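You operate a simulated robot arm through the tools that you are given. There is no shell and no other tool.

Carry out the task below with a simulated robot arm. There is one attempt and no reset: what you move stays moved.

JOB
Lay each clay lump in the mould beside it and tamp both flat.
Fine: use the tamper and put it back. Set down upright: tamper.
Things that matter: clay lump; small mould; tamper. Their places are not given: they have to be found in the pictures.

The check looks at the end state, three seconds after you hand in, the way a careful person would. Anything else that was tipped, shoved, dropped, spilled or broken makes it a failure.

ROBOT AND FRAMES
A 6-joint arm with a four-finger gripper, fixed in place. Base frame: the origin is at the foot of the arm, x ahead of it, y to its left, z up; the work surface is at about z = 720. Lengths are in mm, angles in rad, forces in N, time in s.
With the tool pointing down near the work surface it reaches from about 260 to 700 mm from the base axis. Its first joint turns from -2.897 to 2.897 rad. Payload 3.43 kg.
Tool frame: the origin (TCP) lies between the finger pads and is the grasp point; the fingertips stand 30 mm ahead of it; z points along the fingers, y is the line along which they close. Largest opening 120 mm; the body of the gripper starts 85 mm behind the TCP.
Orientation is told as [roll, pitch, yaw] about the base's x, y, z axes, in that order, counted from this pose: with the fingers straight down and closing along the base's y, the tool's x points along the base's -x, its y along +y and its z along -z.

CONTROLS
- The arm moves only by the tool apply_moves. Its argument "steps" is text: rows parted by semicolons, each of 7 numbers parted by spaces: the opening in per cent of the stroke, from 0 (shut) to 100 (fully open), then the shift along the tool's x, y, z in units of 20 mm (1.0 is 20 mm), then the turn, a rotation vector about the tool's x, y, z in units of 5 degrees (1.0 is 5 degrees). In form: jaw x y z ax ay az; .... A call has 1 to 20 rows; each row shifts and turns the commanded pose from where the row before left it, along the tool's axes as they then stand. A call with a number of a shift or a turn outside -1 to 1 is refused whole. Each row takes 0.2 s and may step no farther than 50 mm and 0.15 rad from the row before; otherwise, or with a gripper value out of range, the whole call is refused. Where a pose cannot be reached the arm comes as near as it can. A force on the tool above 40 N (or 10 N above the force at the start of the call, whichever is more), or a blocked arm, ends the call early, and 0.2 s more pass. Each finger halts on what it meets, pressing with about 27 N; the grip force reading is that of the motor and also rises with nothing between the fingers. The clock runs only during rows and for 0.2 s after the last one: add rows that do not move to give the fingers time. It gives the time, the measured TCP pose, the force on the tool (base axes), the opening and the grip force at its end, in the units of the frame above (readings bear some noise), with the torque about the TCP (base axes, N m) and any sound that the robot's microphone picked up.
- Cameras (640 x 400 px; columns grow to the right, rows downward): "scene" is fixed at [219.3, -649.5, 1313.2]; the picture's right is [0.96, -0.28, 0.00], its down [-0.09, -0.31, -0.95] and it looks along [0.26, 0.91, -0.32] (base axes); focal length 340 px, centre (320, 200). "wrist" rides on the gripper at [71, -17, -121] in the tool frame; the picture's right is [0.23, 0.97, 0.00], its down [-0.81, 0.19, -0.55] and it looks along [-0.54, 0.13, 0.83] (tool axes); focal length 275 px, centre (320, 200).
- capture(camera): a new picture of that camera. It takes no simulated time.
- lift_body(by): slides the trunk up (or, below 0, down) by that many mm; the arm rides with it, the base frame stays. It gives what a move gives, with no picture.
- point_at(camera, pixels): there is no depth. For up to 12 entries [column, row, z] of the newest picture of that camera ("zoom" is the newest enlarged one), the place [x, y] in the base frame at which the ray of that pixel passes the height z, good to about 2 mm. It takes no simulated time.
- enlarge(camera, box): a new picture of the part [left, top, right, bottom] of that camera's present view, enlarged. It takes no simulated time.
- hand_in(): hands the job in; it is judged then, once.

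Leave the gripper open and the arm clear of the work at the hand-in unless told otherwise.

The tools are called as name(argument=value, ...) on one line, values as JSON. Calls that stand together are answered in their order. apply_moves: Moves the arm, as the interface text tells. Its arguments: {"type":"object","properties":{"steps":{"type":"string"}},"required":["steps"]} The other tools are called the same way: lift_body (by) slides the trunk up or down; capture (camera) takes a picture; point_at (camera, pixels) gives the place at which the rays of pixels pass given heights; enlarge (camera, box) takes an enlarged picture of a part of a camera's view; hand_in () hands the job in.

At the start:

```text
t: 0.0
ee_pos: [422.8, 234.6, 1182.0]
tcp_rot: [0.0, 0.0, 0.001]
wrist_force: [0.0, -0.5, 0.4]
ft_torque: [0.0, 0.03, 0.01]
width: 119.9
grip_force: 0.1
trunk travel left (down, up): [-75.0, 365.0]
```

scene: 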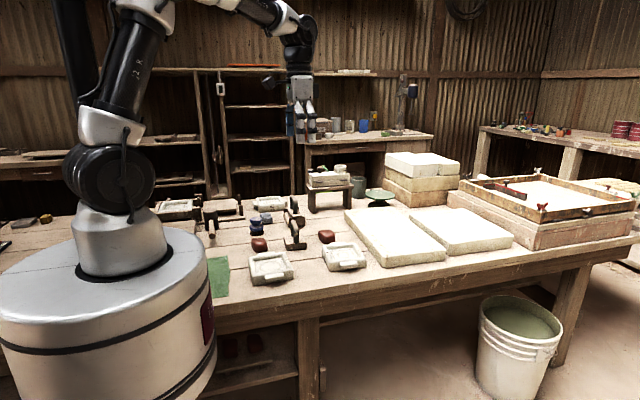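
wrist: 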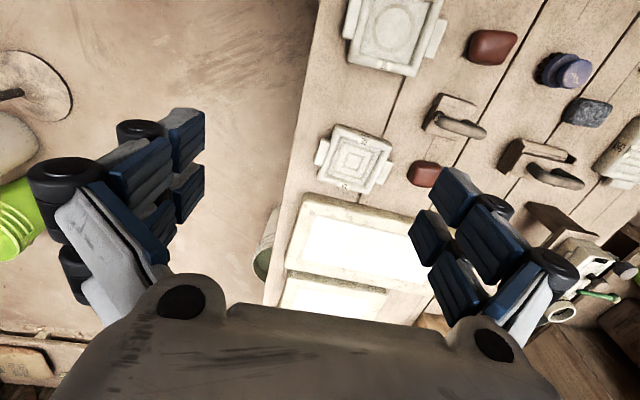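

I see two clay lumps (red-brown, about scene 259,244 and 326,236) and two moulds near them (271,267 and 344,257), with tools behind. I'll take enlarged views to tell them apart.

enlarge(camera="scene", box=[140, 170, 400, 310])

enlarge(camera="wrist", box=[300, 0, 640, 220])

```text
2.46 times, centred on (270, 240) of scene
```

zoom: 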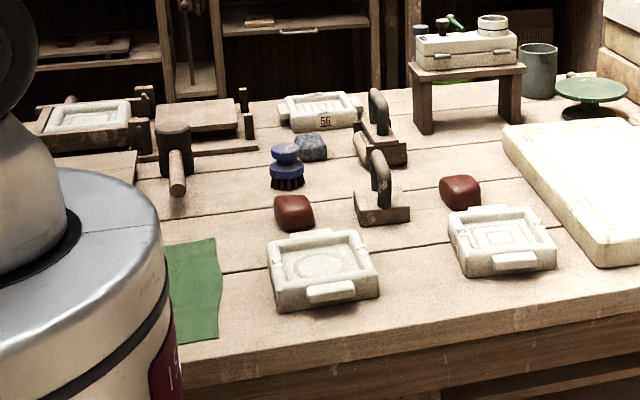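

```text
1.82 times, centred on (470, 110) of wrist
```

zoom: 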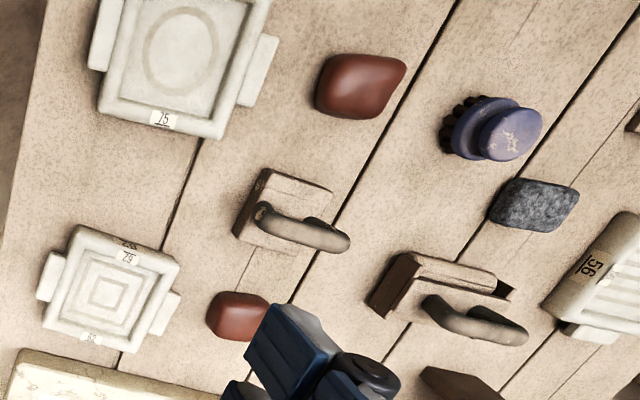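

I'll get positions of the main items, guessing heights (surface at 720).

point_at(camera="wrist", pixels=[[396, 30, 740], [357, 160, 740], [491, 47, 740], [423, 174, 735], [450, 110, 740], [540, 150, 740], [460, 128, 800], [560, 178, 800], [556, 70, 740], [588, 112, 735]])

point_at(camera="zoom", pixels=[[97, 62, 750], [126, 0, 750], [224, 138, 750], [98, 110, 750], [83, 225, 740], [180, 262, 740], [135, 367, 740], [43, 315, 740], [264, 168, 740], [332, 190, 740], [304, 258, 730], [233, 236, 730]])

enlarge(camera="scene", box=[240, 190, 310, 290])

enlarge(camera="scene", box=[240, 190, 380, 290])

```text
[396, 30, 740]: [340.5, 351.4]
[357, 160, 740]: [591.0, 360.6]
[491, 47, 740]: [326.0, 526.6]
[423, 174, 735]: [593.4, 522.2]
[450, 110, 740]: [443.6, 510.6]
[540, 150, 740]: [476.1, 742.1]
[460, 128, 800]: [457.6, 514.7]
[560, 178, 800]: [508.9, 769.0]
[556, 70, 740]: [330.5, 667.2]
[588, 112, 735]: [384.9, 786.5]
```

```text
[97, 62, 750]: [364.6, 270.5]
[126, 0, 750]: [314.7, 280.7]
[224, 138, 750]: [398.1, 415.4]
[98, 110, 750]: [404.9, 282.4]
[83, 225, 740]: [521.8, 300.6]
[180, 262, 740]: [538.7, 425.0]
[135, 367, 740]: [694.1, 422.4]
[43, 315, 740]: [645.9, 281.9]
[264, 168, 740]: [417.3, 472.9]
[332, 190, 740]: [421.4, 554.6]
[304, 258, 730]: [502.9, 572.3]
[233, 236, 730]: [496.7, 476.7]
```

```text
4.00 times, centred on (275, 240) of scene
```

zoom: 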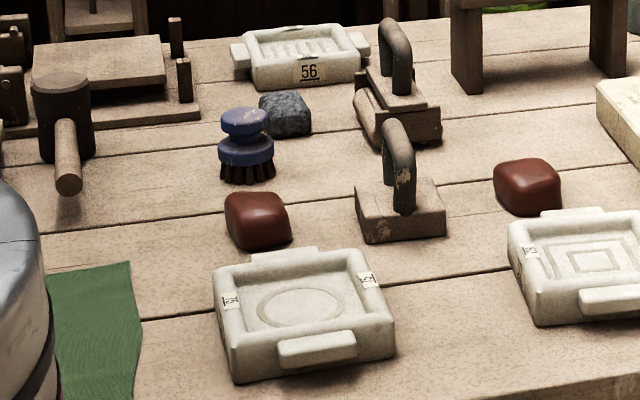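

```text
4.00 times, centred on (310, 240) of scene
```

zoom: 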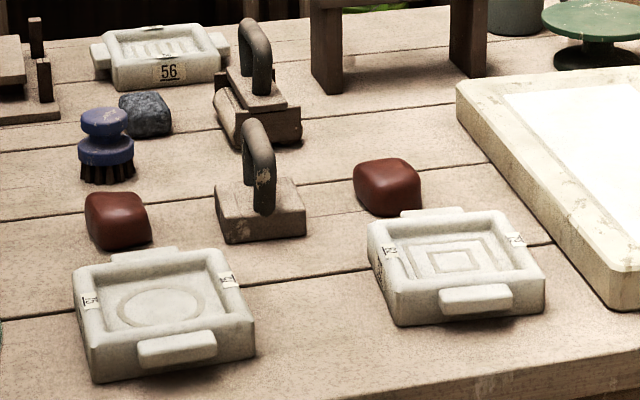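

Cross-check with the scene camera (last zoom).

point_at(camera="zoom", pixels=[[163, 305, 740], [455, 260, 740], [118, 220, 740], [387, 187, 740], [260, 205, 740], [258, 125, 800], [222, 240, 720], [306, 234, 720], [96, 383, 720], [255, 355, 720], [402, 326, 720], [543, 312, 720]])

point_at(camera="zoom", pixels=[[75, 270, 750], [226, 250, 750], [94, 345, 750], [255, 322, 750], [370, 222, 750], [498, 212, 750], [400, 292, 750], [543, 278, 750], [252, 60, 800], [215, 185, 750], [295, 180, 750], [228, 215, 750]])

```text
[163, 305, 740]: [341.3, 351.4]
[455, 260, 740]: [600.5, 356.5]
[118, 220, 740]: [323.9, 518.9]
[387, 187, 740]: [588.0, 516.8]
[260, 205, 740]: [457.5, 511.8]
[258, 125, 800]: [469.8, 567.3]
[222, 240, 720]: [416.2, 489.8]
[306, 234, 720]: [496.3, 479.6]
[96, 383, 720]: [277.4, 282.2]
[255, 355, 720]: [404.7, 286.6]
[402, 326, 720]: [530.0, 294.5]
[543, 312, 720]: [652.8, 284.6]
```

```text
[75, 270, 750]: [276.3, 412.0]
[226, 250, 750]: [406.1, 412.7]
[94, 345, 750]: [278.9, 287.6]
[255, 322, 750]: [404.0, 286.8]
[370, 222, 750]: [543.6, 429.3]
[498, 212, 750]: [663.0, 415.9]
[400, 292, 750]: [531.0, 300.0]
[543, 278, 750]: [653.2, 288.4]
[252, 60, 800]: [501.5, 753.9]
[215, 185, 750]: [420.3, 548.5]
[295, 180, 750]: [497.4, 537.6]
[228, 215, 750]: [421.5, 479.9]
```

The two views agree: the moulds are at about (341,351) and (598,357), the lumps at (324,521) and (590,518), and the tamper (a flat block with an arch handle) at about (457,513). The other handled tool has a channel in its foot, so it isn't the tamper. Next I'll move down and closer for a better look.

apply_moves(steps="100 0.3875 0.6875 0.967 0 0 0;100 0.3875 0.6875 0.967 0 0 0;100 0.3875 0.6875 0.967 0 0 0;100 0.3875 0.6875 0.967 0 0 0;100 0.3875 0.6875 0.967 0 0 0;100 0.3875 0.6875 0.967 0 0 0;100 0.3875 0.6875 0.967 0 0 0;100 0.3875 0.6875 0.967 0 0 0;100 0.3875 0.6875 0.967 0 0 0;100 0.3875 0.6875 0.967 0 0 0;100 0.3875 0.6875 0.967 0 0 0;100 0.3875 0.6875 0.967 0 0 0;100 0 0 0 0 0 0")

capture(camera="wrist")

capture(camera="scene")

```text
t: 2.8
ee_pos: [329.1, 400.7, 950.0]
tcp_rot: [0.0, -0.001, 0.0]
wrist_force: [-0.2, -0.7, 0.3]
ft_torque: [-0.01, -0.01, 0.0]
width: 120.0
grip_force: 0.1
trunk travel left (down, up): [-75.0, 365.0]
```

```text
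taken
```

wrist: 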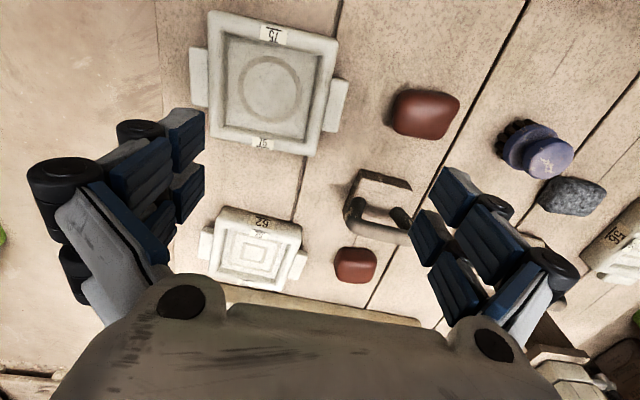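

```text
taken
```

scene: 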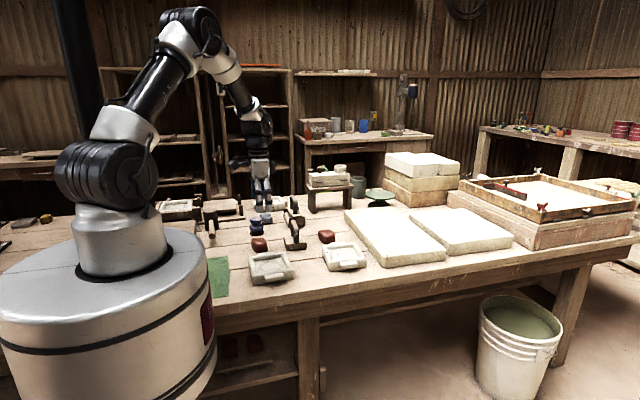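

Clear view. I'll enlarge it for geometry: mould 1 at (273,85), lump 1 at (425,113), tamper at (380,205), mould 2 at (254,248), lump 2 at (356,265).

enlarge(camera="wrist", box=[180, 0, 480, 188])

point_at(camera="zoom", pixels=[[60, 25, 750], [337, 88, 750], [285, 330, 750], [65, 290, 750], [108, 75, 730], [290, 112, 730], [260, 300, 730], [82, 262, 730]])

enlarge(camera="wrist", box=[190, 150, 430, 300])

```text
2.13 times, centred on (330, 94) of wrist
```

zoom: 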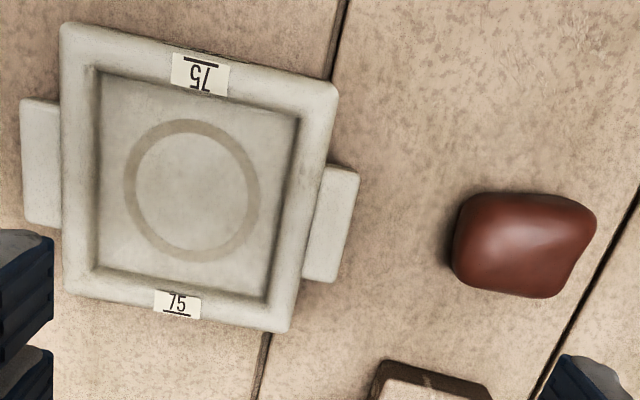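

```text
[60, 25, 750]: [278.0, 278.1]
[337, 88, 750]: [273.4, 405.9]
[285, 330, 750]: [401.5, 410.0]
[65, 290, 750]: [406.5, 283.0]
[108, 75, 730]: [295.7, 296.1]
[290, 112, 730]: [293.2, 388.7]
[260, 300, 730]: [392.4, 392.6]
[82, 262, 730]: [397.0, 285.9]
```

```text
2.67 times, centred on (310, 225) of wrist
```

zoom: 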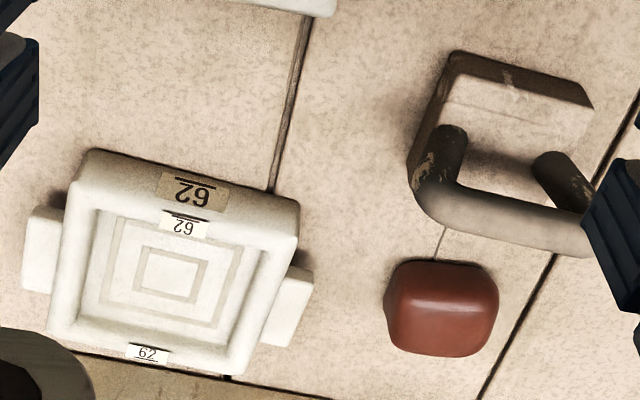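

I'll measure the tamper, mould 2 and the lumps from this zoom, and the lumps from the raw wrist image.

point_at(camera="zoom", pixels=[[85, 152, 754], [298, 200, 754], [240, 374, 754], [50, 335, 754], [450, 52, 740], [592, 108, 740], [410, 165, 740], [435, 200, 800], [590, 238, 800], [500, 215, 800], [440, 310, 740], [445, 305, 760]])

point_at(camera="wrist", pixels=[[425, 113, 740], [392, 120, 740], [459, 98, 740], [438, 138, 740], [403, 90, 740], [356, 265, 740], [335, 265, 740], [377, 265, 740], [356, 247, 740], [356, 283, 740]])

enlarge(camera="scene", box=[240, 195, 340, 258])

```text
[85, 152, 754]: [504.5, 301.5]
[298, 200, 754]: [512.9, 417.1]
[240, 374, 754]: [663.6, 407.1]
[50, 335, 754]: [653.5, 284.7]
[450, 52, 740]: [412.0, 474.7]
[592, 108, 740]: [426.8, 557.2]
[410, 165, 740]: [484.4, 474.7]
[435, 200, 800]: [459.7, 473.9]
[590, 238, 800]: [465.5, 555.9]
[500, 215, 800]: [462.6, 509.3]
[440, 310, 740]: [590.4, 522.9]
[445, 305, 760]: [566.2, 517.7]
```

```text
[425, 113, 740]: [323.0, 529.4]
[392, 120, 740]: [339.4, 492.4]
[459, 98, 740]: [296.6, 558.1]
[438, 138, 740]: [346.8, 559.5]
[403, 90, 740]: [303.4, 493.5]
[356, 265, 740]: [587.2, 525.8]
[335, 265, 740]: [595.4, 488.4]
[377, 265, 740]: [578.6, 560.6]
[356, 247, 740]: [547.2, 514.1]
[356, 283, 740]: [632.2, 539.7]
```

```text
6.35 times, centred on (290, 226) of scene
```

zoom: 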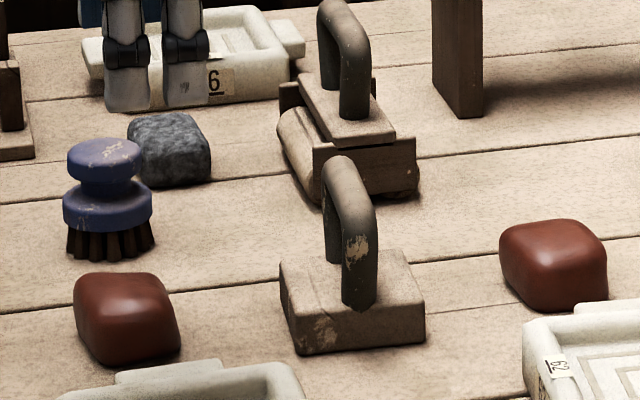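

I'll estimate the lump heights from the scene zoom: the front foot of lump 1 is at (128,365) and its top-back edge at (115,272). For lump 2 they are at (560,311) and (550,220).

point_at(camera="zoom", pixels=[[128, 365, 720], [115, 272, 760], [115, 272, 770], [75, 290, 755], [180, 345, 735], [560, 311, 720], [550, 220, 760], [550, 220, 770], [500, 240, 750], [608, 260, 750], [347, 160, 800], [347, 160, 820]])

```text
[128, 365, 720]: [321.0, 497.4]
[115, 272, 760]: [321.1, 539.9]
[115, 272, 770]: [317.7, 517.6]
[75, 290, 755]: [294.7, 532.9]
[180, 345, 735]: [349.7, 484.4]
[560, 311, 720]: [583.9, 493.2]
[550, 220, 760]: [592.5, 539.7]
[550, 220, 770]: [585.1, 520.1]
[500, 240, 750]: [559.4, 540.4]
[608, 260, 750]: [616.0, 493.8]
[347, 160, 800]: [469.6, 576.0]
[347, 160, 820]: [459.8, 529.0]
```

Lumps look about 60 × 63 × 43 mm. Next I'll move above lump 1 at height 850 and check alignment.

apply_moves(steps="100 0.057 0.864 0.714 0 0 0;100 0.057 0.864 0.714 0 0 0;100 0.057 0.864 0.714 0 0 0;100 0.057 0.864 0.714 0 0 0;100 0.057 0.864 0.714 0 0 0;100 0.057 0.864 0.714 0 0 0;100 0.057 0.864 0.714 0 0 0;100 0 0 0 0 0 0")

capture(camera="wrist")

enlarge(camera="scene", box=[210, 150, 330, 260])

```text
t: 4.6
ee_pos: [321.3, 521.9, 848.7]
tcp_rot: [0.0, 0.0, 0.0]
wrist_force: [0.0, -0.4, -0.3]
ft_torque: [-0.07, -0.02, -0.04]
width: 120.0
grip_force: 0.0
trunk travel left (down, up): [-75.0, 365.0]
```

```text
taken
```

wrist: 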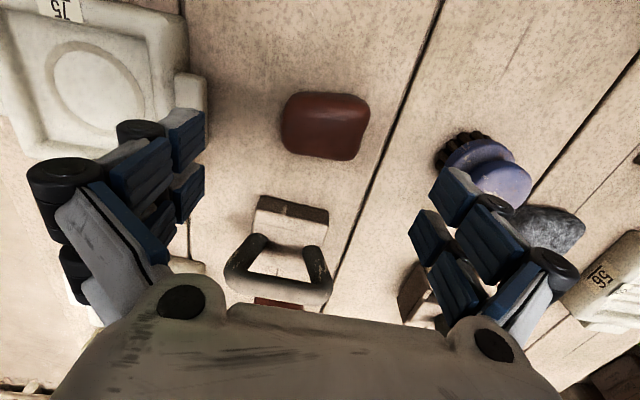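

```text
3.64 times, centred on (270, 205) of scene
```

zoom: 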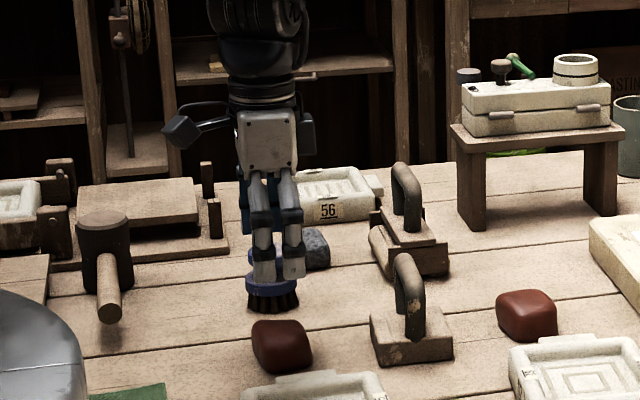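

The lump centre appears at about (327,126). The point under the TCP should fall at about (320,122), so I'm close. I'll refine it.

point_at(camera="wrist", pixels=[[281, 128, 742], [370, 112, 742], [326, 127, 742], [290, 98, 742], [366, 96, 742], [354, 160, 742], [284, 150, 742]])

enlarge(camera="wrist", box=[240, 70, 400, 170])

```text
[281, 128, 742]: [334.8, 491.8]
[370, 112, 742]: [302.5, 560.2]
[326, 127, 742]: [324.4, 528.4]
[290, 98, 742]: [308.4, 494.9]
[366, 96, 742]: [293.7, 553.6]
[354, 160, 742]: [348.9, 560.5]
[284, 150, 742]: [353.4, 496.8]
```

```text
4.00 times, centred on (320, 120) of wrist
```

zoom: 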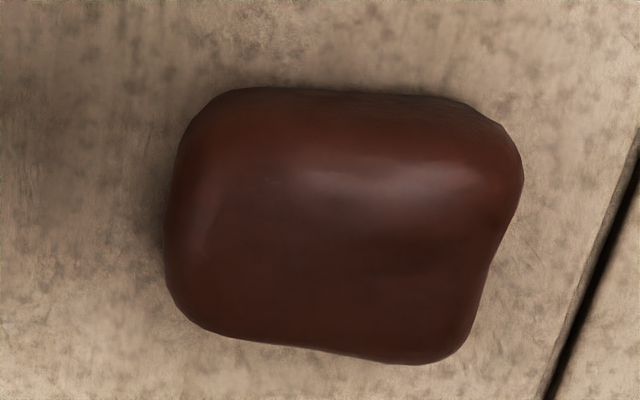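

Lump 1 is centred at about (325,526). I'll lower to TCP z≈764 (fingertips at 734) and close.

apply_moves(steps="100 -0.17 0.2 0 0 0 0;100 0 0 0.706 0 0 0;100 0 0 0.706 0 0 0;100 0 0 0.706 0 0 0;100 0 0 0.706 0 0 0;100 0 0 0.706 0 0 0;100 0 0 0.706 0 0 0;100 0 0 0 0 0 0;70 0 0 0 0 0 0;50 0 0 0 0 0 0;45 0 0 0 0 0 0;40 0 0 0 0 0 0;40 0 0 0 0 0 0;40 0 0 0 0 0 0;40 0 0 0 0 0 0")

capture(camera="wrist")

enlarge(camera="scene", box=[220, 190, 320, 260])

```text
t: 7.8
ee_pos: [325.4, 525.0, 765.6]
tcp_rot: [0.0, 0.001, -0.001]
wrist_force: [-1.1, -1.0, 1.5]
ft_torque: [-0.04, 0.07, -0.05]
width: 69.1
grip_force: 26.9
trunk travel left (down, up): [-75.0, 365.0]
```

```text
taken
```

wrist: 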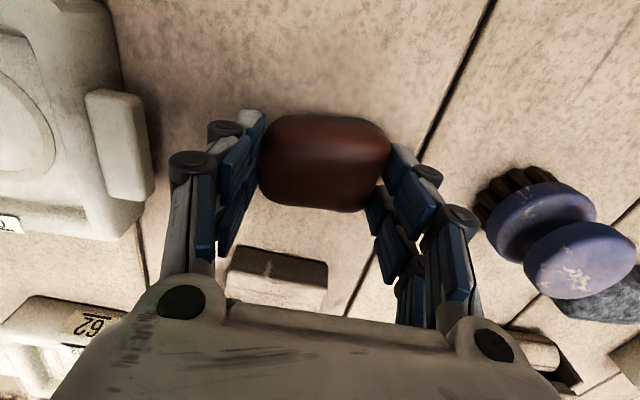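

```text
5.71 times, centred on (270, 225) of scene
```

zoom: 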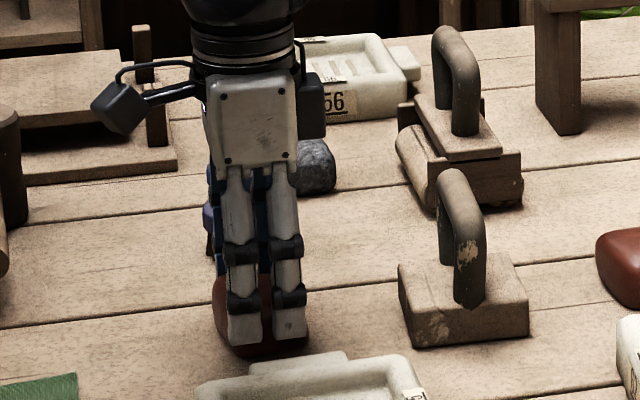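

The lump is gripped (69 mm, 27 N). I'll lift 70 mm and carry it over mould 1 (centre ≈ (340,345)).

apply_moves(steps="40 0 0 -0.6 0 0 0;40 0 0 -1 0 0 0;40 0 0 -1 0 0 0;40 0 0 -0.9 0 0 0;40 -0.073 -0.9 0 0 0 0;40 -0.073 -0.9 0 0 0 0;40 -0.073 -0.9 0 0 0 0;40 -0.073 -0.9 0 0 0 0;40 -0.073 -0.9 0 0 0 0;40 -0.073 -0.9 0 0 0 0;40 -0.073 -0.9 0 0 0 0;40 -0.073 -0.9 0 0 0 0;40 -0.073 -0.9 0 0 0 0;40 -0.073 -0.9 0 0 0 0;40 0 0 0 0 0 0")

capture(camera="wrist")

enlarge(camera="scene", box=[220, 210, 320, 290])

```text
t: 11.0
ee_pos: [340.3, 343.7, 836.4]
tcp_rot: [0.0, 0.001, 0.001]
wrist_force: [0.2, -0.4, -3.3]
ft_torque: [0.0, -0.04, -0.01]
width: 69.1
grip_force: 27.3
trunk travel left (down, up): [-75.0, 365.0]
```

```text
taken
```

wrist: 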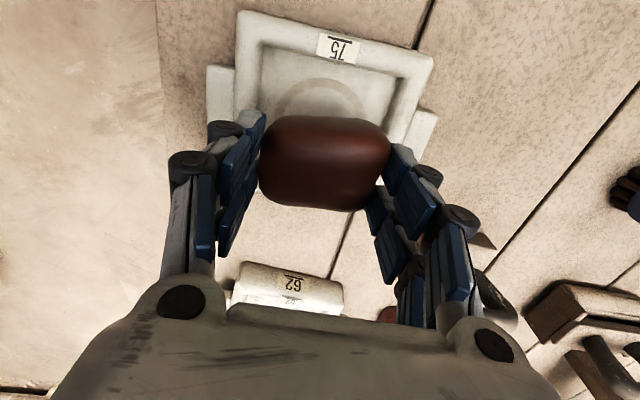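

```text
5.00 times, centred on (270, 250) of scene
```

zoom: 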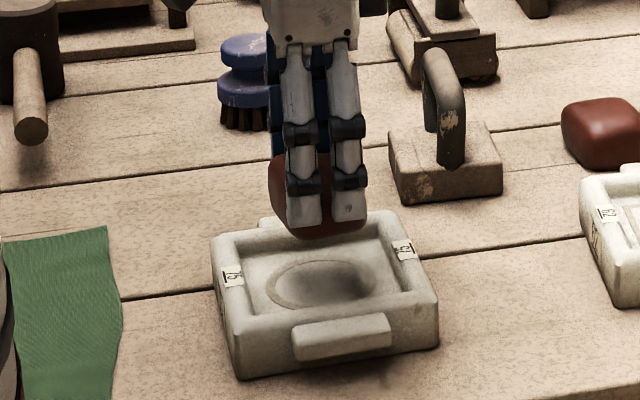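

point_at(camera="wrist", pixels=[[238, 13, 754], [433, 58, 754], [262, 52, 740], [396, 80, 740], [315, 110, 730]])

point_at(camera="zoom", pixels=[[212, 242, 754], [390, 215, 754], [237, 330, 754], [438, 303, 754], [240, 255, 750], [375, 225, 750], [405, 292, 750], [325, 283, 730], [237, 380, 720], [440, 347, 720]])

```text
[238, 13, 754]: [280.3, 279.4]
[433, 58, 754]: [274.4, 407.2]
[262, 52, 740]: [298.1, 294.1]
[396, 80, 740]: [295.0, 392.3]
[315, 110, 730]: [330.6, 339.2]
```

```text
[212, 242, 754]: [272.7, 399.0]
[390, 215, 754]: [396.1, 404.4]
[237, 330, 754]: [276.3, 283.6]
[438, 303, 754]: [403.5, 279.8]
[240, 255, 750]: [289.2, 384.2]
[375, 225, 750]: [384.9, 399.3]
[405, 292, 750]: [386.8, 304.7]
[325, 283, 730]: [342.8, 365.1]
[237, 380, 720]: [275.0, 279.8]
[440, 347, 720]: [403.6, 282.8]
```

The mould centre is about (339,343), so the lump is centred over it. I'll lower gently.

apply_moves(steps="40 0.05 -0.02 0.8 0 0 0;40 0 0 0.8 0 0 0;40 0 0 0.7 0 0 0;40 0 0 0.2 0 0 0;40 0 0 0.1 0 0 0;40 0 0 0 0 0 0")

enlarge(camera="scene", box=[220, 210, 320, 290])

```text
t: 12.4
ee_pos: [339.9, 345.2, 784.9]
tcp_rot: [0.004, -0.005, -0.001]
wrist_force: [3.1, -1.8, 22.0]
ft_torque: [0.12, 0.0, -0.1]
width: 68.8
grip_force: 27.0
trunk travel left (down, up): [-75.0, 365.0]
```

```text
5.00 times, centred on (270, 250) of scene
```

zoom: 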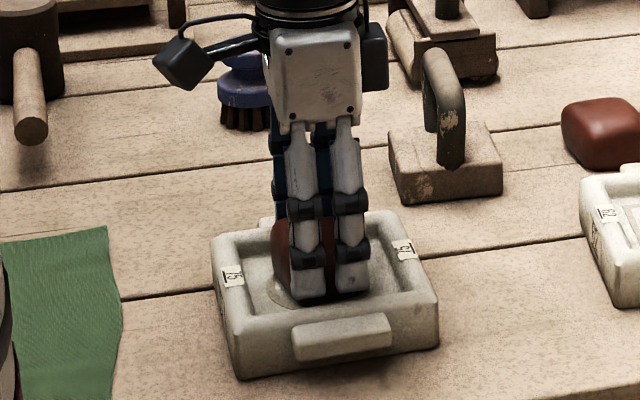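

Contact reads 22 N with almost no torque, so the lump is resting centrally on the mould floor. I'll ease up 2 mm, open and rise.

apply_moves(steps="40 0 0 -0.12 0 0 0;40 0 0 0 0 0 0;64 0 0 0 0 0 0;68 0 0 0 0 0 0;70 0 0 -0.1 0 0 0;70 0 0 -0.3 0 0 0;80 0 0 -0.8 0 0 0;100 0 0 -1 0 0 0;100 0 0 -1 0 0 0;100 0 0 -1 0 0 0;100 0 0 0 0 0 0")

capture(camera="wrist")

enlarge(camera="scene", box=[220, 210, 320, 290])

```text
t: 14.8
ee_pos: [338.7, 344.9, 870.2]
tcp_rot: [-0.001, 0.0, 0.0]
wrist_force: [-0.4, 0.6, 1.0]
ft_torque: [-0.01, 0.02, -0.02]
width: 120.1
grip_force: 0.2
trunk travel left (down, up): [-75.0, 365.0]
```

```text
taken
```

wrist: 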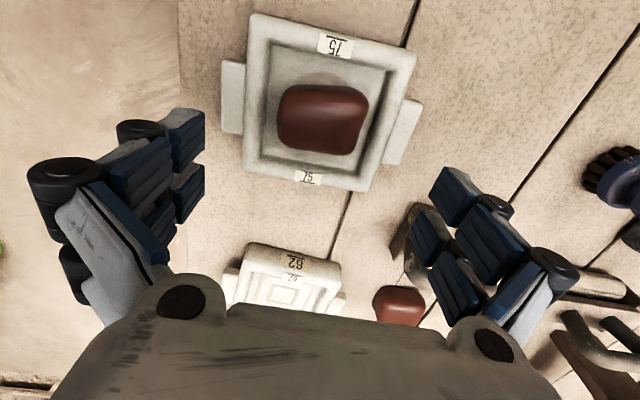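

```text
5.00 times, centred on (270, 250) of scene
```

zoom: 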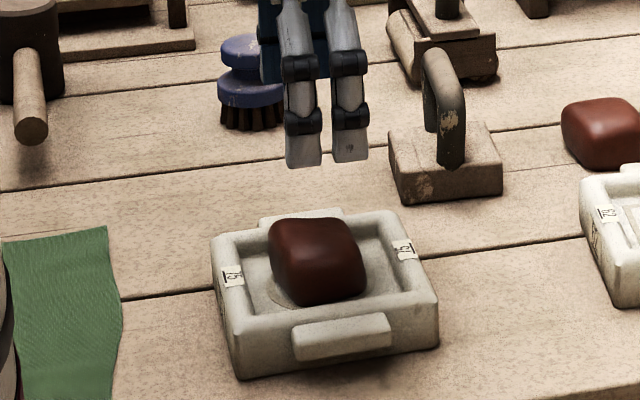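

Lump 1 sits in the mould. Next I'll rise a little and go toward lump 2 at about (590,518). It's a long reach, so I'll check how the arm copes.

apply_moves(steps="100 0 0 -1 0 0 0;100 -0.9 0.6 -0.5 0 0 0;100 -0.9 0.6 0 0 0 0;100 -0.9 0.6 0 0 0 0;100 -0.9 0.6 0 0 0 0;100 -0.9 0.6 0 0 0 0;100 -0.9 0.6 0 0 0 0;100 -0.9 0.6 0 0 0 0;100 -0.9 0.6 0 0 0 0;100 -0.9 0.6 0 0 0 0;100 0 0 0 0 0 0")

capture(camera="wrist")

capture(camera="scene")

```text
t: 17.2
ee_pos: [502.2, 451.9, 899.5]
tcp_rot: [-0.001, 0.0, -0.001]
wrist_force: [-1.1, 0.0, 0.0]
ft_torque: [-0.03, 0.03, 0.03]
width: 119.8
grip_force: 0.2
trunk travel left (down, up): [-75.0, 365.0]
```

```text
taken
```

wrist: 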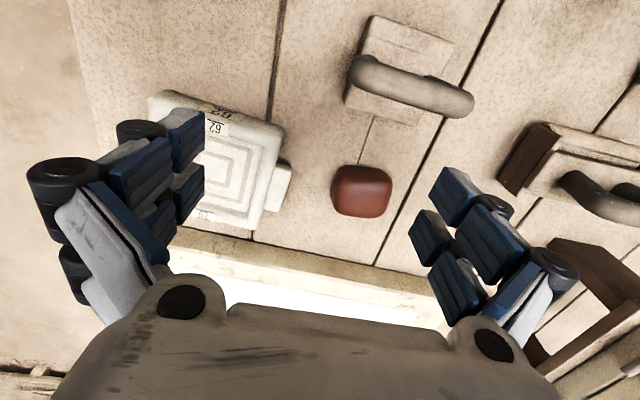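

```text
taken
```

scene: 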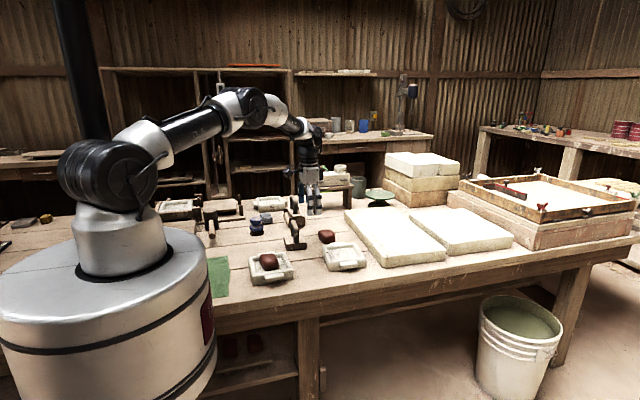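

point_at(camera="wrist", pixels=[[332, 185, 742], [393, 178, 742], [362, 165, 742], [362, 217, 742], [362, 191, 742], [148, 95, 754], [285, 132, 754], [258, 242, 754], [170, 215, 754]])

apply_moves(steps="100 -0.9 0.7 0.2 0 0 0;100 -0.9 0.7 0.2 0 0 0;100 -0.9 0.7 0.2 0 0 0;100 0 0 0 0 0 0")

capture(camera="scene")

```text
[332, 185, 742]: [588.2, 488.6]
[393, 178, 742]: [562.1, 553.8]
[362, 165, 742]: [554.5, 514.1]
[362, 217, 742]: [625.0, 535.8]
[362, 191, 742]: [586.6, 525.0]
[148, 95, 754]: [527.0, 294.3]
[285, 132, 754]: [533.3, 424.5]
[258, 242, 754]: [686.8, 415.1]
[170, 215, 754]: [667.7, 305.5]
```

```text
t: 18.2
ee_pos: [527.1, 469.2, 890.5]
tcp_rot: [-0.001, -0.002, -0.001]
wrist_force: [-0.3, 0.1, 0.2]
ft_torque: [0.02, 0.0, -0.02]
width: 120.1
grip_force: 0.0
out of reach, approached as far as the arm can: row 2, 3
trunk travel left (down, up): [-75.0, 365.0]
```

```text
taken
```

scene: 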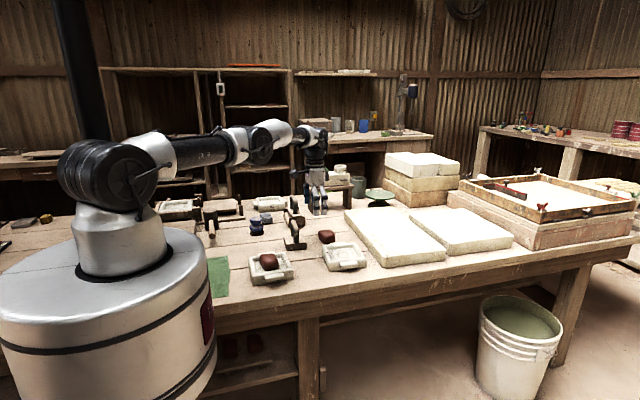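

With the tool straight down, reach tops out at about 706 mm radius, and lump 2 is at about 785. I need to tilt the fingers outward. With the present yaw, the wrist camera would dip toward the tamper handle, so I'll turn the tool about 167° so the camera side tilts up. I'll retreat first, then rotate.

apply_moves(steps="100 0.9 -0.7 -0.3 0 0 0;100 0.9 -0.7 -0.3 0 0 0;100 0.9 -0.7 0 0 0 0;100 0 0 0 0 0 1;100 0 0 0 0 0 1;100 0 0 0 0 0 1;100 0 0 0 0 0 1;100 0 0 0 0 0 1;100 0 0 0 0 0 1;100 0 0 0 0 0 1;100 0 0 0 0 0 1;100 0 0 0 0 0 1;100 0 0 0 0 0 1;100 0 0 0 0 0 1;100 0 0 0 0 0 1;100 0 0 0 0 0 1;100 0 0 0 0 0 1;100 0 0 0 0 0 1;100 0 0 0 0 0 1;100 0 0 0 0 0 0")

```text
t: 22.4
ee_pos: [473.0, 425.6, 901.4]
tcp_rot: [0.0, 0.001, -1.398]
wrist_force: [-0.3, -0.3, 0.5]
ft_torque: [0.0, -0.03, 0.0]
width: 120.0
grip_force: 0.1
trunk travel left (down, up): [-75.0, 365.0]
```

Rotation works (yaw −80°). I'll continue to about −167°.

apply_moves(steps="100 0 0 0 0 0 1;100 0 0 0 0 0 1;100 0 0 0 0 0 1;100 0 0 0 0 0 1;100 0 0 0 0 0 1;100 0 0 0 0 0 1;100 0 0 0 0 0 1;100 0 0 0 0 0 1;100 0 0 0 0 0 1;100 0 0 0 0 0 1;100 0 0 0 0 0 1;100 0 0 0 0 0 1;100 0 0 0 0 0 1;100 0 0 0 0 0 1;100 0 0 0 0 0 1;100 0 0 0 0 0 1;100 0 0 0 0 0 1;100 0 0 0 0 0 0.4;100 0 0 0 0 0 0")

capture(camera="wrist")

```text
t: 26.4
ee_pos: [512.4, 344.1, 892.5]
tcp_rot: [-0.107, 0.01, -2.528]
wrist_force: [-1.1, -0.2, -0.1]
ft_torque: [-0.01, -0.03, -0.03]
width: 119.9
grip_force: 0.0
out of reach, approached as far as the arm can: row 10, 11, 12, 13, 14, 15, 16, 17, 18
trunk travel left (down, up): [-75.0, 365.0]
```

```text
taken
```

wrist: 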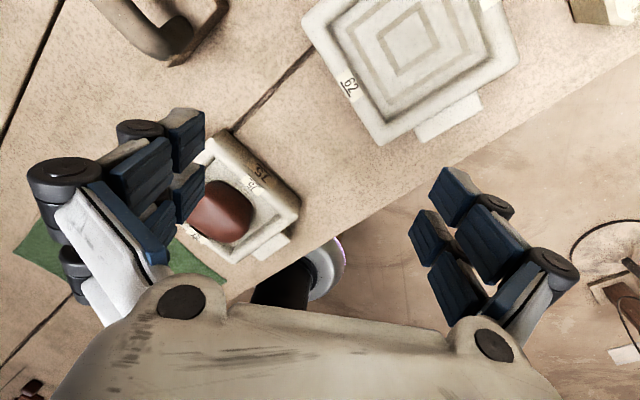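

The wrist joint hits its limit that way, so I'll turn the other way round to yaw ≈ +193°, which should be within range. First, back to near yaw 0.

apply_moves(steps="100 0 0 0 0 0 -1;100 0 0 0 0 0 -1;100 0 0 0 0 0 -1;100 0 0 0 0 0 -1;100 0 0 0 0 0 -1;100 0 0 0 0 0 -1;100 0 0 0 0 0 -1;100 0 0 0 0 0 -1;100 0 0 0 0 0 -1;100 0 0 0 0 0 -1;100 0 0 0 0 0 -1;100 0 0 0 0 0 -1;100 0 0 0 0 0 -1;100 0 0 0 0 0 -1;100 0 0 0 0 0 -1;100 0 0 0 0 0 -1;100 0 0 0 0 0 0")

```text
t: 30.0
ee_pos: [513.3, 344.5, 892.6]
tcp_rot: [-0.009, 0.108, -1.13]
wrist_force: [-0.1, 0.3, 0.0]
ft_torque: [0.02, -0.02, 0.0]
width: 119.9
grip_force: 0.1
trunk travel left (down, up): [-75.0, 365.0]
```

The arm works from its measured pose now, with a small residual tilt (0.108 rad about tool y). I'll cancel that and keep turning toward +193°.

apply_moves(steps="100 0 0 0 0 -0.62 0;100 0 0 0 0 -0.62 0;100 0 0 0 0 0 -1;100 0 0 0 0 0 -1;100 0 0 0 0 0 -1;100 0 0 0 0 0 -1;100 0 0 0 0 0 -1;100 0 0 0 0 0 -1;100 0 0 0 0 0 -1;100 0 0 0 0 0 -1;100 0 0 0 0 0 -1;100 0 0 0 0 0 -1;100 0 0 0 0 0 -1;100 0 0 0 0 0 -1;100 0 0 0 0 0 -1;100 0 0 0 0 0 -1;100 0 0 0 0 0 -1;100 0 0 0 0 0 -1;100 0 0 0 0 0 -1;100 0 0 0 0 0 -1")

apply_moves(steps="100 0 0 0 0 0 -1;100 0 0 0 0 0 -1;100 0 0 0 0 0 -1;100 0 0 0 0 0 -1;100 0 0 0 0 0 -1;100 0 0 0 0 0 -1;100 0 0 0 0 0 -1;100 0 0 0 0 0 -1;100 0 0 0 0 0 -1;100 0 0 0 0 0 -1;100 0 0 0 0 0 -1;100 0 0 0 0 0 -1;100 0 0 0 0 0 -1;100 0 0 0 0 0 -1;100 0 0 0 0 0 -1;100 0 0 0 0 0 -1;100 0 0 0 0 0 -1;100 0 0 0 0 0 -1")

```text
t: 34.2
ee_pos: [513.1, 343.7, 893.2]
tcp_rot: [-0.001, 0.006, 0.441]
wrist_force: [-0.2, 0.4, 0.3]
ft_torque: [0.02, 0.0, -0.01]
width: 119.9
grip_force: 0.1
trunk travel left (down, up): [-75.0, 365.0]
```

```text
t: 38.0
ee_pos: [513.5, 343.4, 892.6]
tcp_rot: [0.007, 0.0, 2.011]
wrist_force: [-0.7, 0.7, 0.1]
ft_torque: [0.02, 0.02, -0.01]
width: 120.3
grip_force: 0.0
trunk travel left (down, up): [-75.0, 365.0]
```

apply_moves(steps="100 0 0 0 0 0 -1;100 0 0 0 0 0 -1;100 0 0 0 0 0 -1;100 0 0 0 0 0 -1;100 0 0 0 0 0 -1;100 0 0 0 0 0 -1;100 0 0 0 0 0 -1;100 0 0 0 0 0 -1;100 0 0 0 0 0 -1;100 0 0 0 0 0 -1;100 0 0 0 0 0 -1;100 0 0 0 0 0 -1;100 0 0 0 0 0 -1;100 0 0 0 0 0 0")

capture(camera="wrist")

```text
t: 41.0
ee_pos: [512.2, 343.2, 893.1]
tcp_rot: [0.003, -0.008, -3.137]
wrist_force: [-0.5, -0.2, 0.9]
ft_torque: [0.02, 0.03, 0.0]
width: 120.0
grip_force: 0.1
trunk travel left (down, up): [-75.0, 365.0]
```

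```text
taken
```

wrist: 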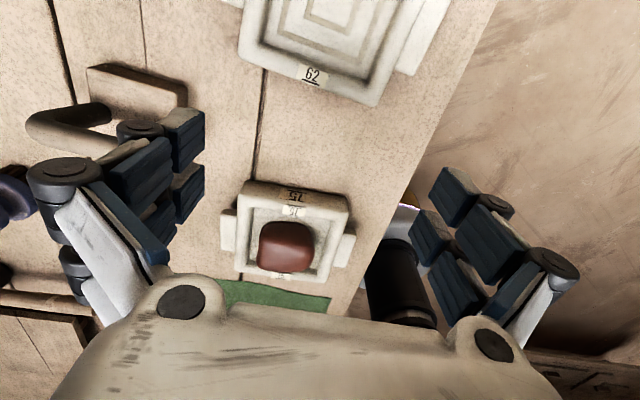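

Yaw is now 180°. I'll tilt the fingers 30° outward (+x), move above lump 2, then add 13° of yaw.

apply_moves(steps="100 0 0 0 0 1 0;100 0 0 0 0 1 0;100 0 0 0 0 1 0;100 0 0 0 0 1 0;100 0 0 0 0 1 0;100 0 0 0 0 1 0;100 0.289 -0.944 0.167 0 0 0;100 0.289 -0.944 0.167 0 0 0;100 0.289 -0.944 0.167 0 0 0;100 0.289 -0.944 0.167 0 0 0;100 0.289 -0.944 0.167 0 0 0;100 0.289 -0.944 0.167 0 0 0;100 0.289 -0.944 0.167 0 0 0;100 0.289 -0.944 0.167 0 0 0;100 0.289 -0.944 0.167 0 0 0;100 0 0 0 0.5 0 -0.866;100 0 0 0 0.5 0 -0.866;100 0 0 0 0.3 0 -0.52;100 0 0 0 0 0 0")

capture(camera="wrist")

capture(camera="scene")

```text
t: 45.0
ee_pos: [571.6, 514.4, 890.7]
tcp_rot: [0.002, 0.517, -2.91]
wrist_force: [-1.0, 1.1, 0.9]
ft_torque: [0.01, -0.01, 0.0]
width: 120.1
grip_force: 0.1
trunk travel left (down, up): [-75.0, 365.0]
```

```text
taken
```

wrist: 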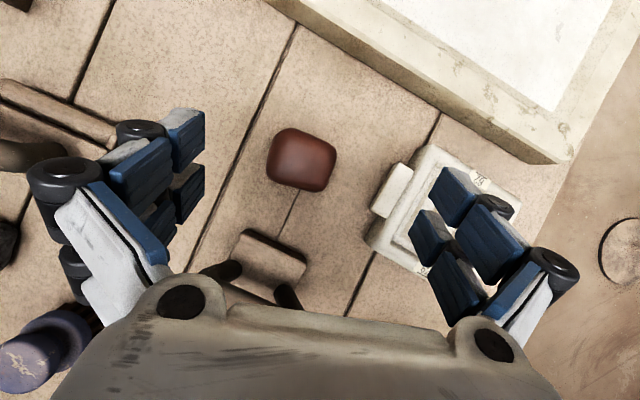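

```text
taken
```

scene: 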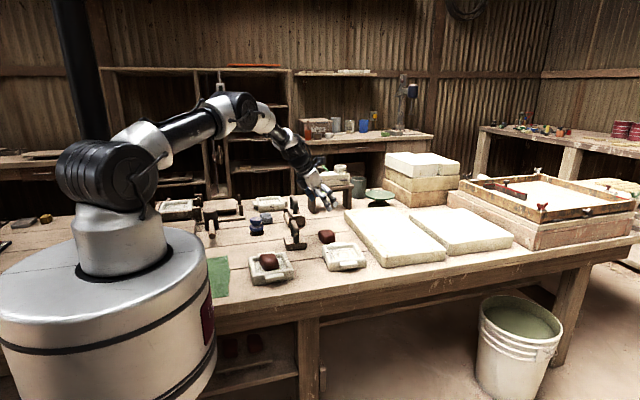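

The tilted pose works well. I'll measure lump 2 from here.

enlarge(camera="wrist", box=[240, 110, 360, 210])

point_at(camera="wrist", pixels=[[267, 180, 742], [283, 128, 742], [336, 150, 742], [318, 190, 742], [302, 160, 742], [383, 240, 754], [432, 146, 754], [365, 240, 725]])

```text
4.00 times, centred on (300, 160) of wrist
```

zoom: 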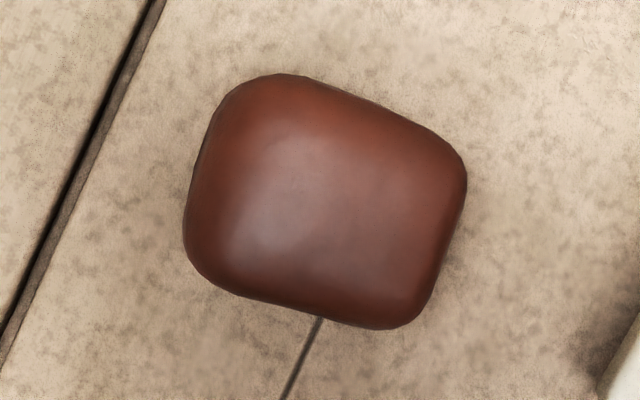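

```text
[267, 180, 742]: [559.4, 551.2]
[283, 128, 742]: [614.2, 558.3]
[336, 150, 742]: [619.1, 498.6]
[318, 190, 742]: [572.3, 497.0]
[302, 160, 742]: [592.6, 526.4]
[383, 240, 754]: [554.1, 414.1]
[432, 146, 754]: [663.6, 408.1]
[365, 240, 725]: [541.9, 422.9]
```

Lump 2 is centred at about (591,526) with its sides yawed about +6°. I'll trim yaw to match, narrow the jaws to 85 % to clear the mould handle, and descend most of the way.

apply_moves(steps="85 0 0 0 -0.35 0 0.606;85 0 0 0 -0.35 0 0.606;85 -0.383 -0.067 0.84 0 0 0;85 -0.383 -0.067 0.84 0 0 0;85 -0.383 -0.067 0.84 0 0 0;85 -0.383 -0.067 0.84 0 0 0;85 0 0 0 0 0 0")

capture(camera="wrist")

enlarge(camera="scene", box=[270, 170, 390, 270])

```text
t: 46.6
ee_pos: [577.3, 519.4, 818.3]
tcp_rot: [0.003, 0.515, -3.032]
wrist_force: [0.4, 0.9, 0.2]
ft_torque: [0.0, 0.02, -0.02]
width: 102.0
grip_force: 0.2
trunk travel left (down, up): [-75.0, 365.0]
```

```text
taken
```

wrist: 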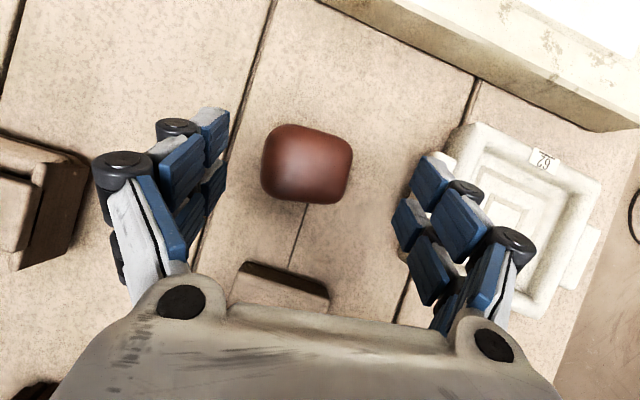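

```text
4.00 times, centred on (330, 220) of scene
```

zoom: 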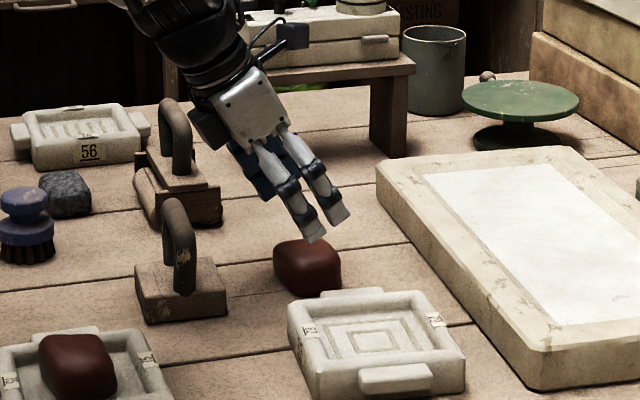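

point_at(camera="wrist", pixels=[[307, 163, 742], [262, 170, 742], [353, 160, 742], [300, 125, 742], [318, 203, 742], [460, 124, 754], [603, 182, 754], [540, 318, 754], [400, 250, 754]])

```text
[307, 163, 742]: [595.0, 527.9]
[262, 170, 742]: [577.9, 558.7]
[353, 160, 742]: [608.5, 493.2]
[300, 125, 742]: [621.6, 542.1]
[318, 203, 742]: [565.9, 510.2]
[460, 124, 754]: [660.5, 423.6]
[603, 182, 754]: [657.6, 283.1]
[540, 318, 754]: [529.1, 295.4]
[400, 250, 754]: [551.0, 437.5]
```

The lump centre is at about (594,527). I'll finish the descent and close.

apply_moves(steps="85 -0.268 -0.073 0.658 0 0 0;85 -0.268 -0.073 0.658 0 0 0;85 -0.268 -0.073 0.658 0 0 0;85 -0.268 -0.073 0.658 0 0 0;85 0 0 0 0 0 0;65 0 0 0 0 0 0;50 0 0 0 0 0 0;45 0 0 0 0 0 0;40 0 0 0 0 0 0;40 0 0 0 0 0 0;40 0 0 0 0 0 0;40 0 0 0 0 0 0")

capture(camera="wrist")

enlarge(camera="scene", box=[270, 170, 390, 270])

```text
t: 49.2
ee_pos: [572.9, 519.2, 764.2]
tcp_rot: [0.004, 0.517, -3.031]
wrist_force: [-1.1, 3.5, 4.2]
ft_torque: [0.15, 0.03, 0.02]
width: 66.5
grip_force: 26.8
out of reach, approached as far as the arm can: row 3, 4
trunk travel left (down, up): [-75.0, 365.0]
```

```text
taken
```

wrist: 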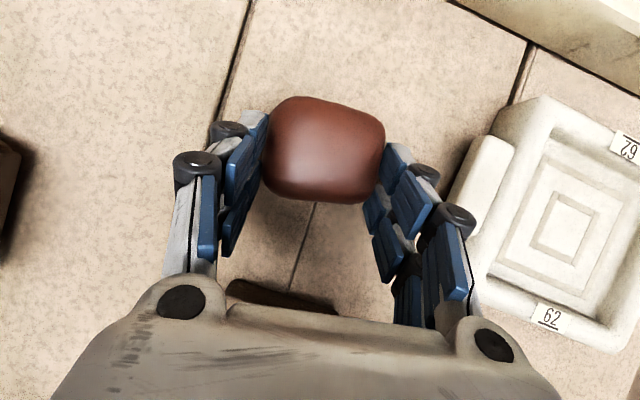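

```text
4.00 times, centred on (330, 220) of scene
```

zoom: 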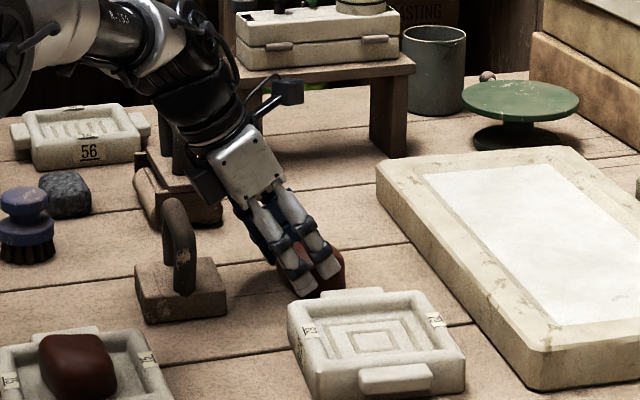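

The reach limit stopped me about 11 mm short in x, but the fingers have the lump (66.5 mm, 27 N). I'll lift carefully, retreating slightly, and check that it holds.

apply_moves(steps="40 0.081 0.038 -0.356 0 0 0;40 0.081 0.038 -0.356 0 0 0;40 0.163 0.077 -0.712 0 0 0;40 0.163 0.077 -0.712 0 0 0;40 0.163 0.077 -0.712 0 0 0;40 0.163 0.077 -0.712 0 0 0;40 0 0 0 0 0 0")

capture(camera="wrist")

enlarge(camera="scene", box=[270, 170, 390, 270])

```text
t: 50.8
ee_pos: [573.3, 533.9, 825.8]
tcp_rot: [0.005, 0.513, -3.033]
wrist_force: [-0.5, -0.4, -3.0]
ft_torque: [0.01, 0.04, 0.02]
width: 66.7
grip_force: 26.6
out of reach, approached as far as the arm can: row 2, 3, 4, 5, 6
trunk travel left (down, up): [-75.0, 365.0]
```

```text
taken
```

wrist: 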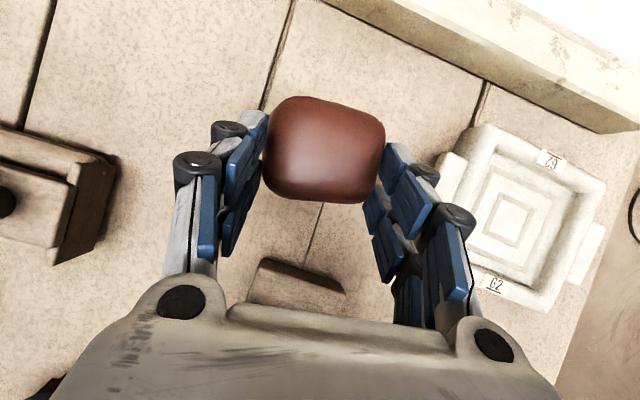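

```text
4.00 times, centred on (330, 220) of scene
```

zoom: 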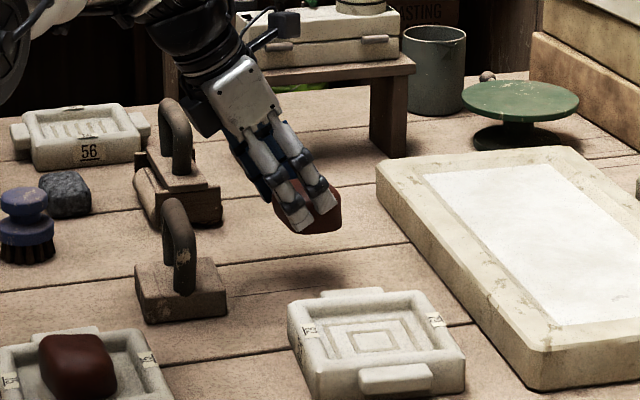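

The lump is held off the bench. The commands were distorted near the stretch limit, so I'll move inward (−y) in small steps and check.

apply_moves(steps="40 -0.29 0.72 -0.16 0 0 0;40 -0.29 0.72 -0.16 0 0 0;40 0 0 0 0 0 0")

```text
t: 51.6
ee_pos: [563.5, 503.8, 826.3]
tcp_rot: [0.003, 0.518, -3.032]
wrist_force: [-0.7, -1.6, -3.2]
ft_torque: [0.0, 0.03, 0.01]
width: 65.9
grip_force: 26.7
out of reach, approached as far as the arm can: row 1
trunk travel left (down, up): [-75.0, 365.0]
```

Free again. I'll carry the lump over mould 2.

apply_moves(steps="40 0 0.825 -0.034 0 0 0;40 0 0.825 -0.034 0 0 0;40 0 0.825 -0.034 0 0 0;40 0 0.825 -0.034 0 0 0;40 0 0.825 -0.034 0 0 0;40 0 0.825 -0.034 0 0 0;40 0 0.825 -0.034 0 0 0;40 0 0.825 -0.034 0 0 0;40 0 0.825 -0.034 0 0 0;40 0 0 0 0 0 0")

capture(camera="wrist")

enlarge(camera="scene", box=[290, 190, 390, 280])

```text
t: 53.8
ee_pos: [575.5, 355.9, 831.8]
tcp_rot: [0.001, 0.514, -3.032]
wrist_force: [0.3, 0.0, -2.0]
ft_torque: [0.0, 0.02, 0.0]
width: 63.8
grip_force: 26.8
trunk travel left (down, up): [-75.0, 365.0]
```

```text
taken
```

wrist: 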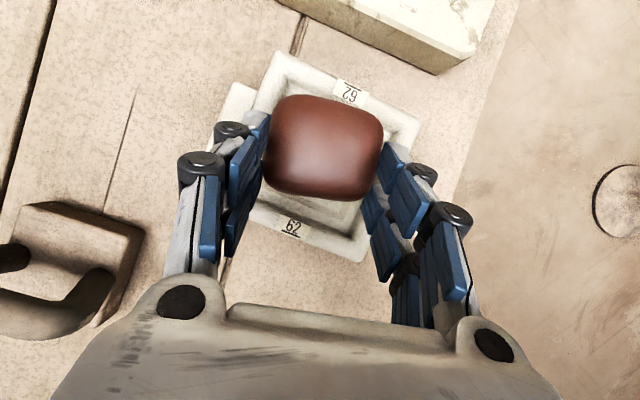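

```text
4.44 times, centred on (340, 235) of scene
```

zoom: 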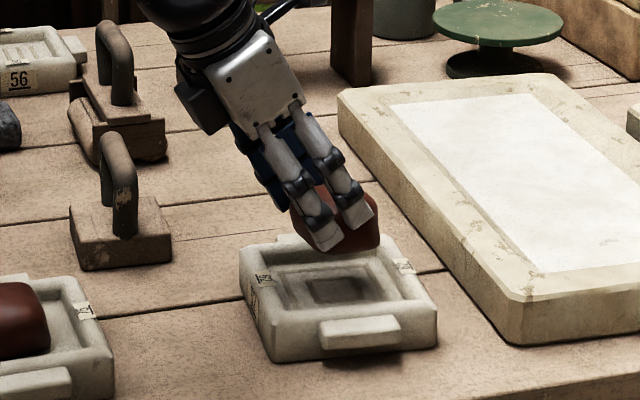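

The jaw width is creeping down (63.8), so the clay is yielding a little. I'll measure the mould and place it promptly.

point_at(camera="wrist", pixels=[[277, 52, 754], [420, 118, 754], [360, 262, 754], [325, 148, 760]])

point_at(camera="zoom", pixels=[[242, 250, 754], [393, 237, 754], [437, 303, 754], [268, 320, 754], [338, 290, 738]])

```text
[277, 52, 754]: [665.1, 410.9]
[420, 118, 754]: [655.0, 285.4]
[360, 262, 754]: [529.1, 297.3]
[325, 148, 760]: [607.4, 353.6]
```

```text
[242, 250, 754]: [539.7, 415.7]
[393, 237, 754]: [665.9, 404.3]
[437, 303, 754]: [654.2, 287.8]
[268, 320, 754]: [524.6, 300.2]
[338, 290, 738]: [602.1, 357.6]
```

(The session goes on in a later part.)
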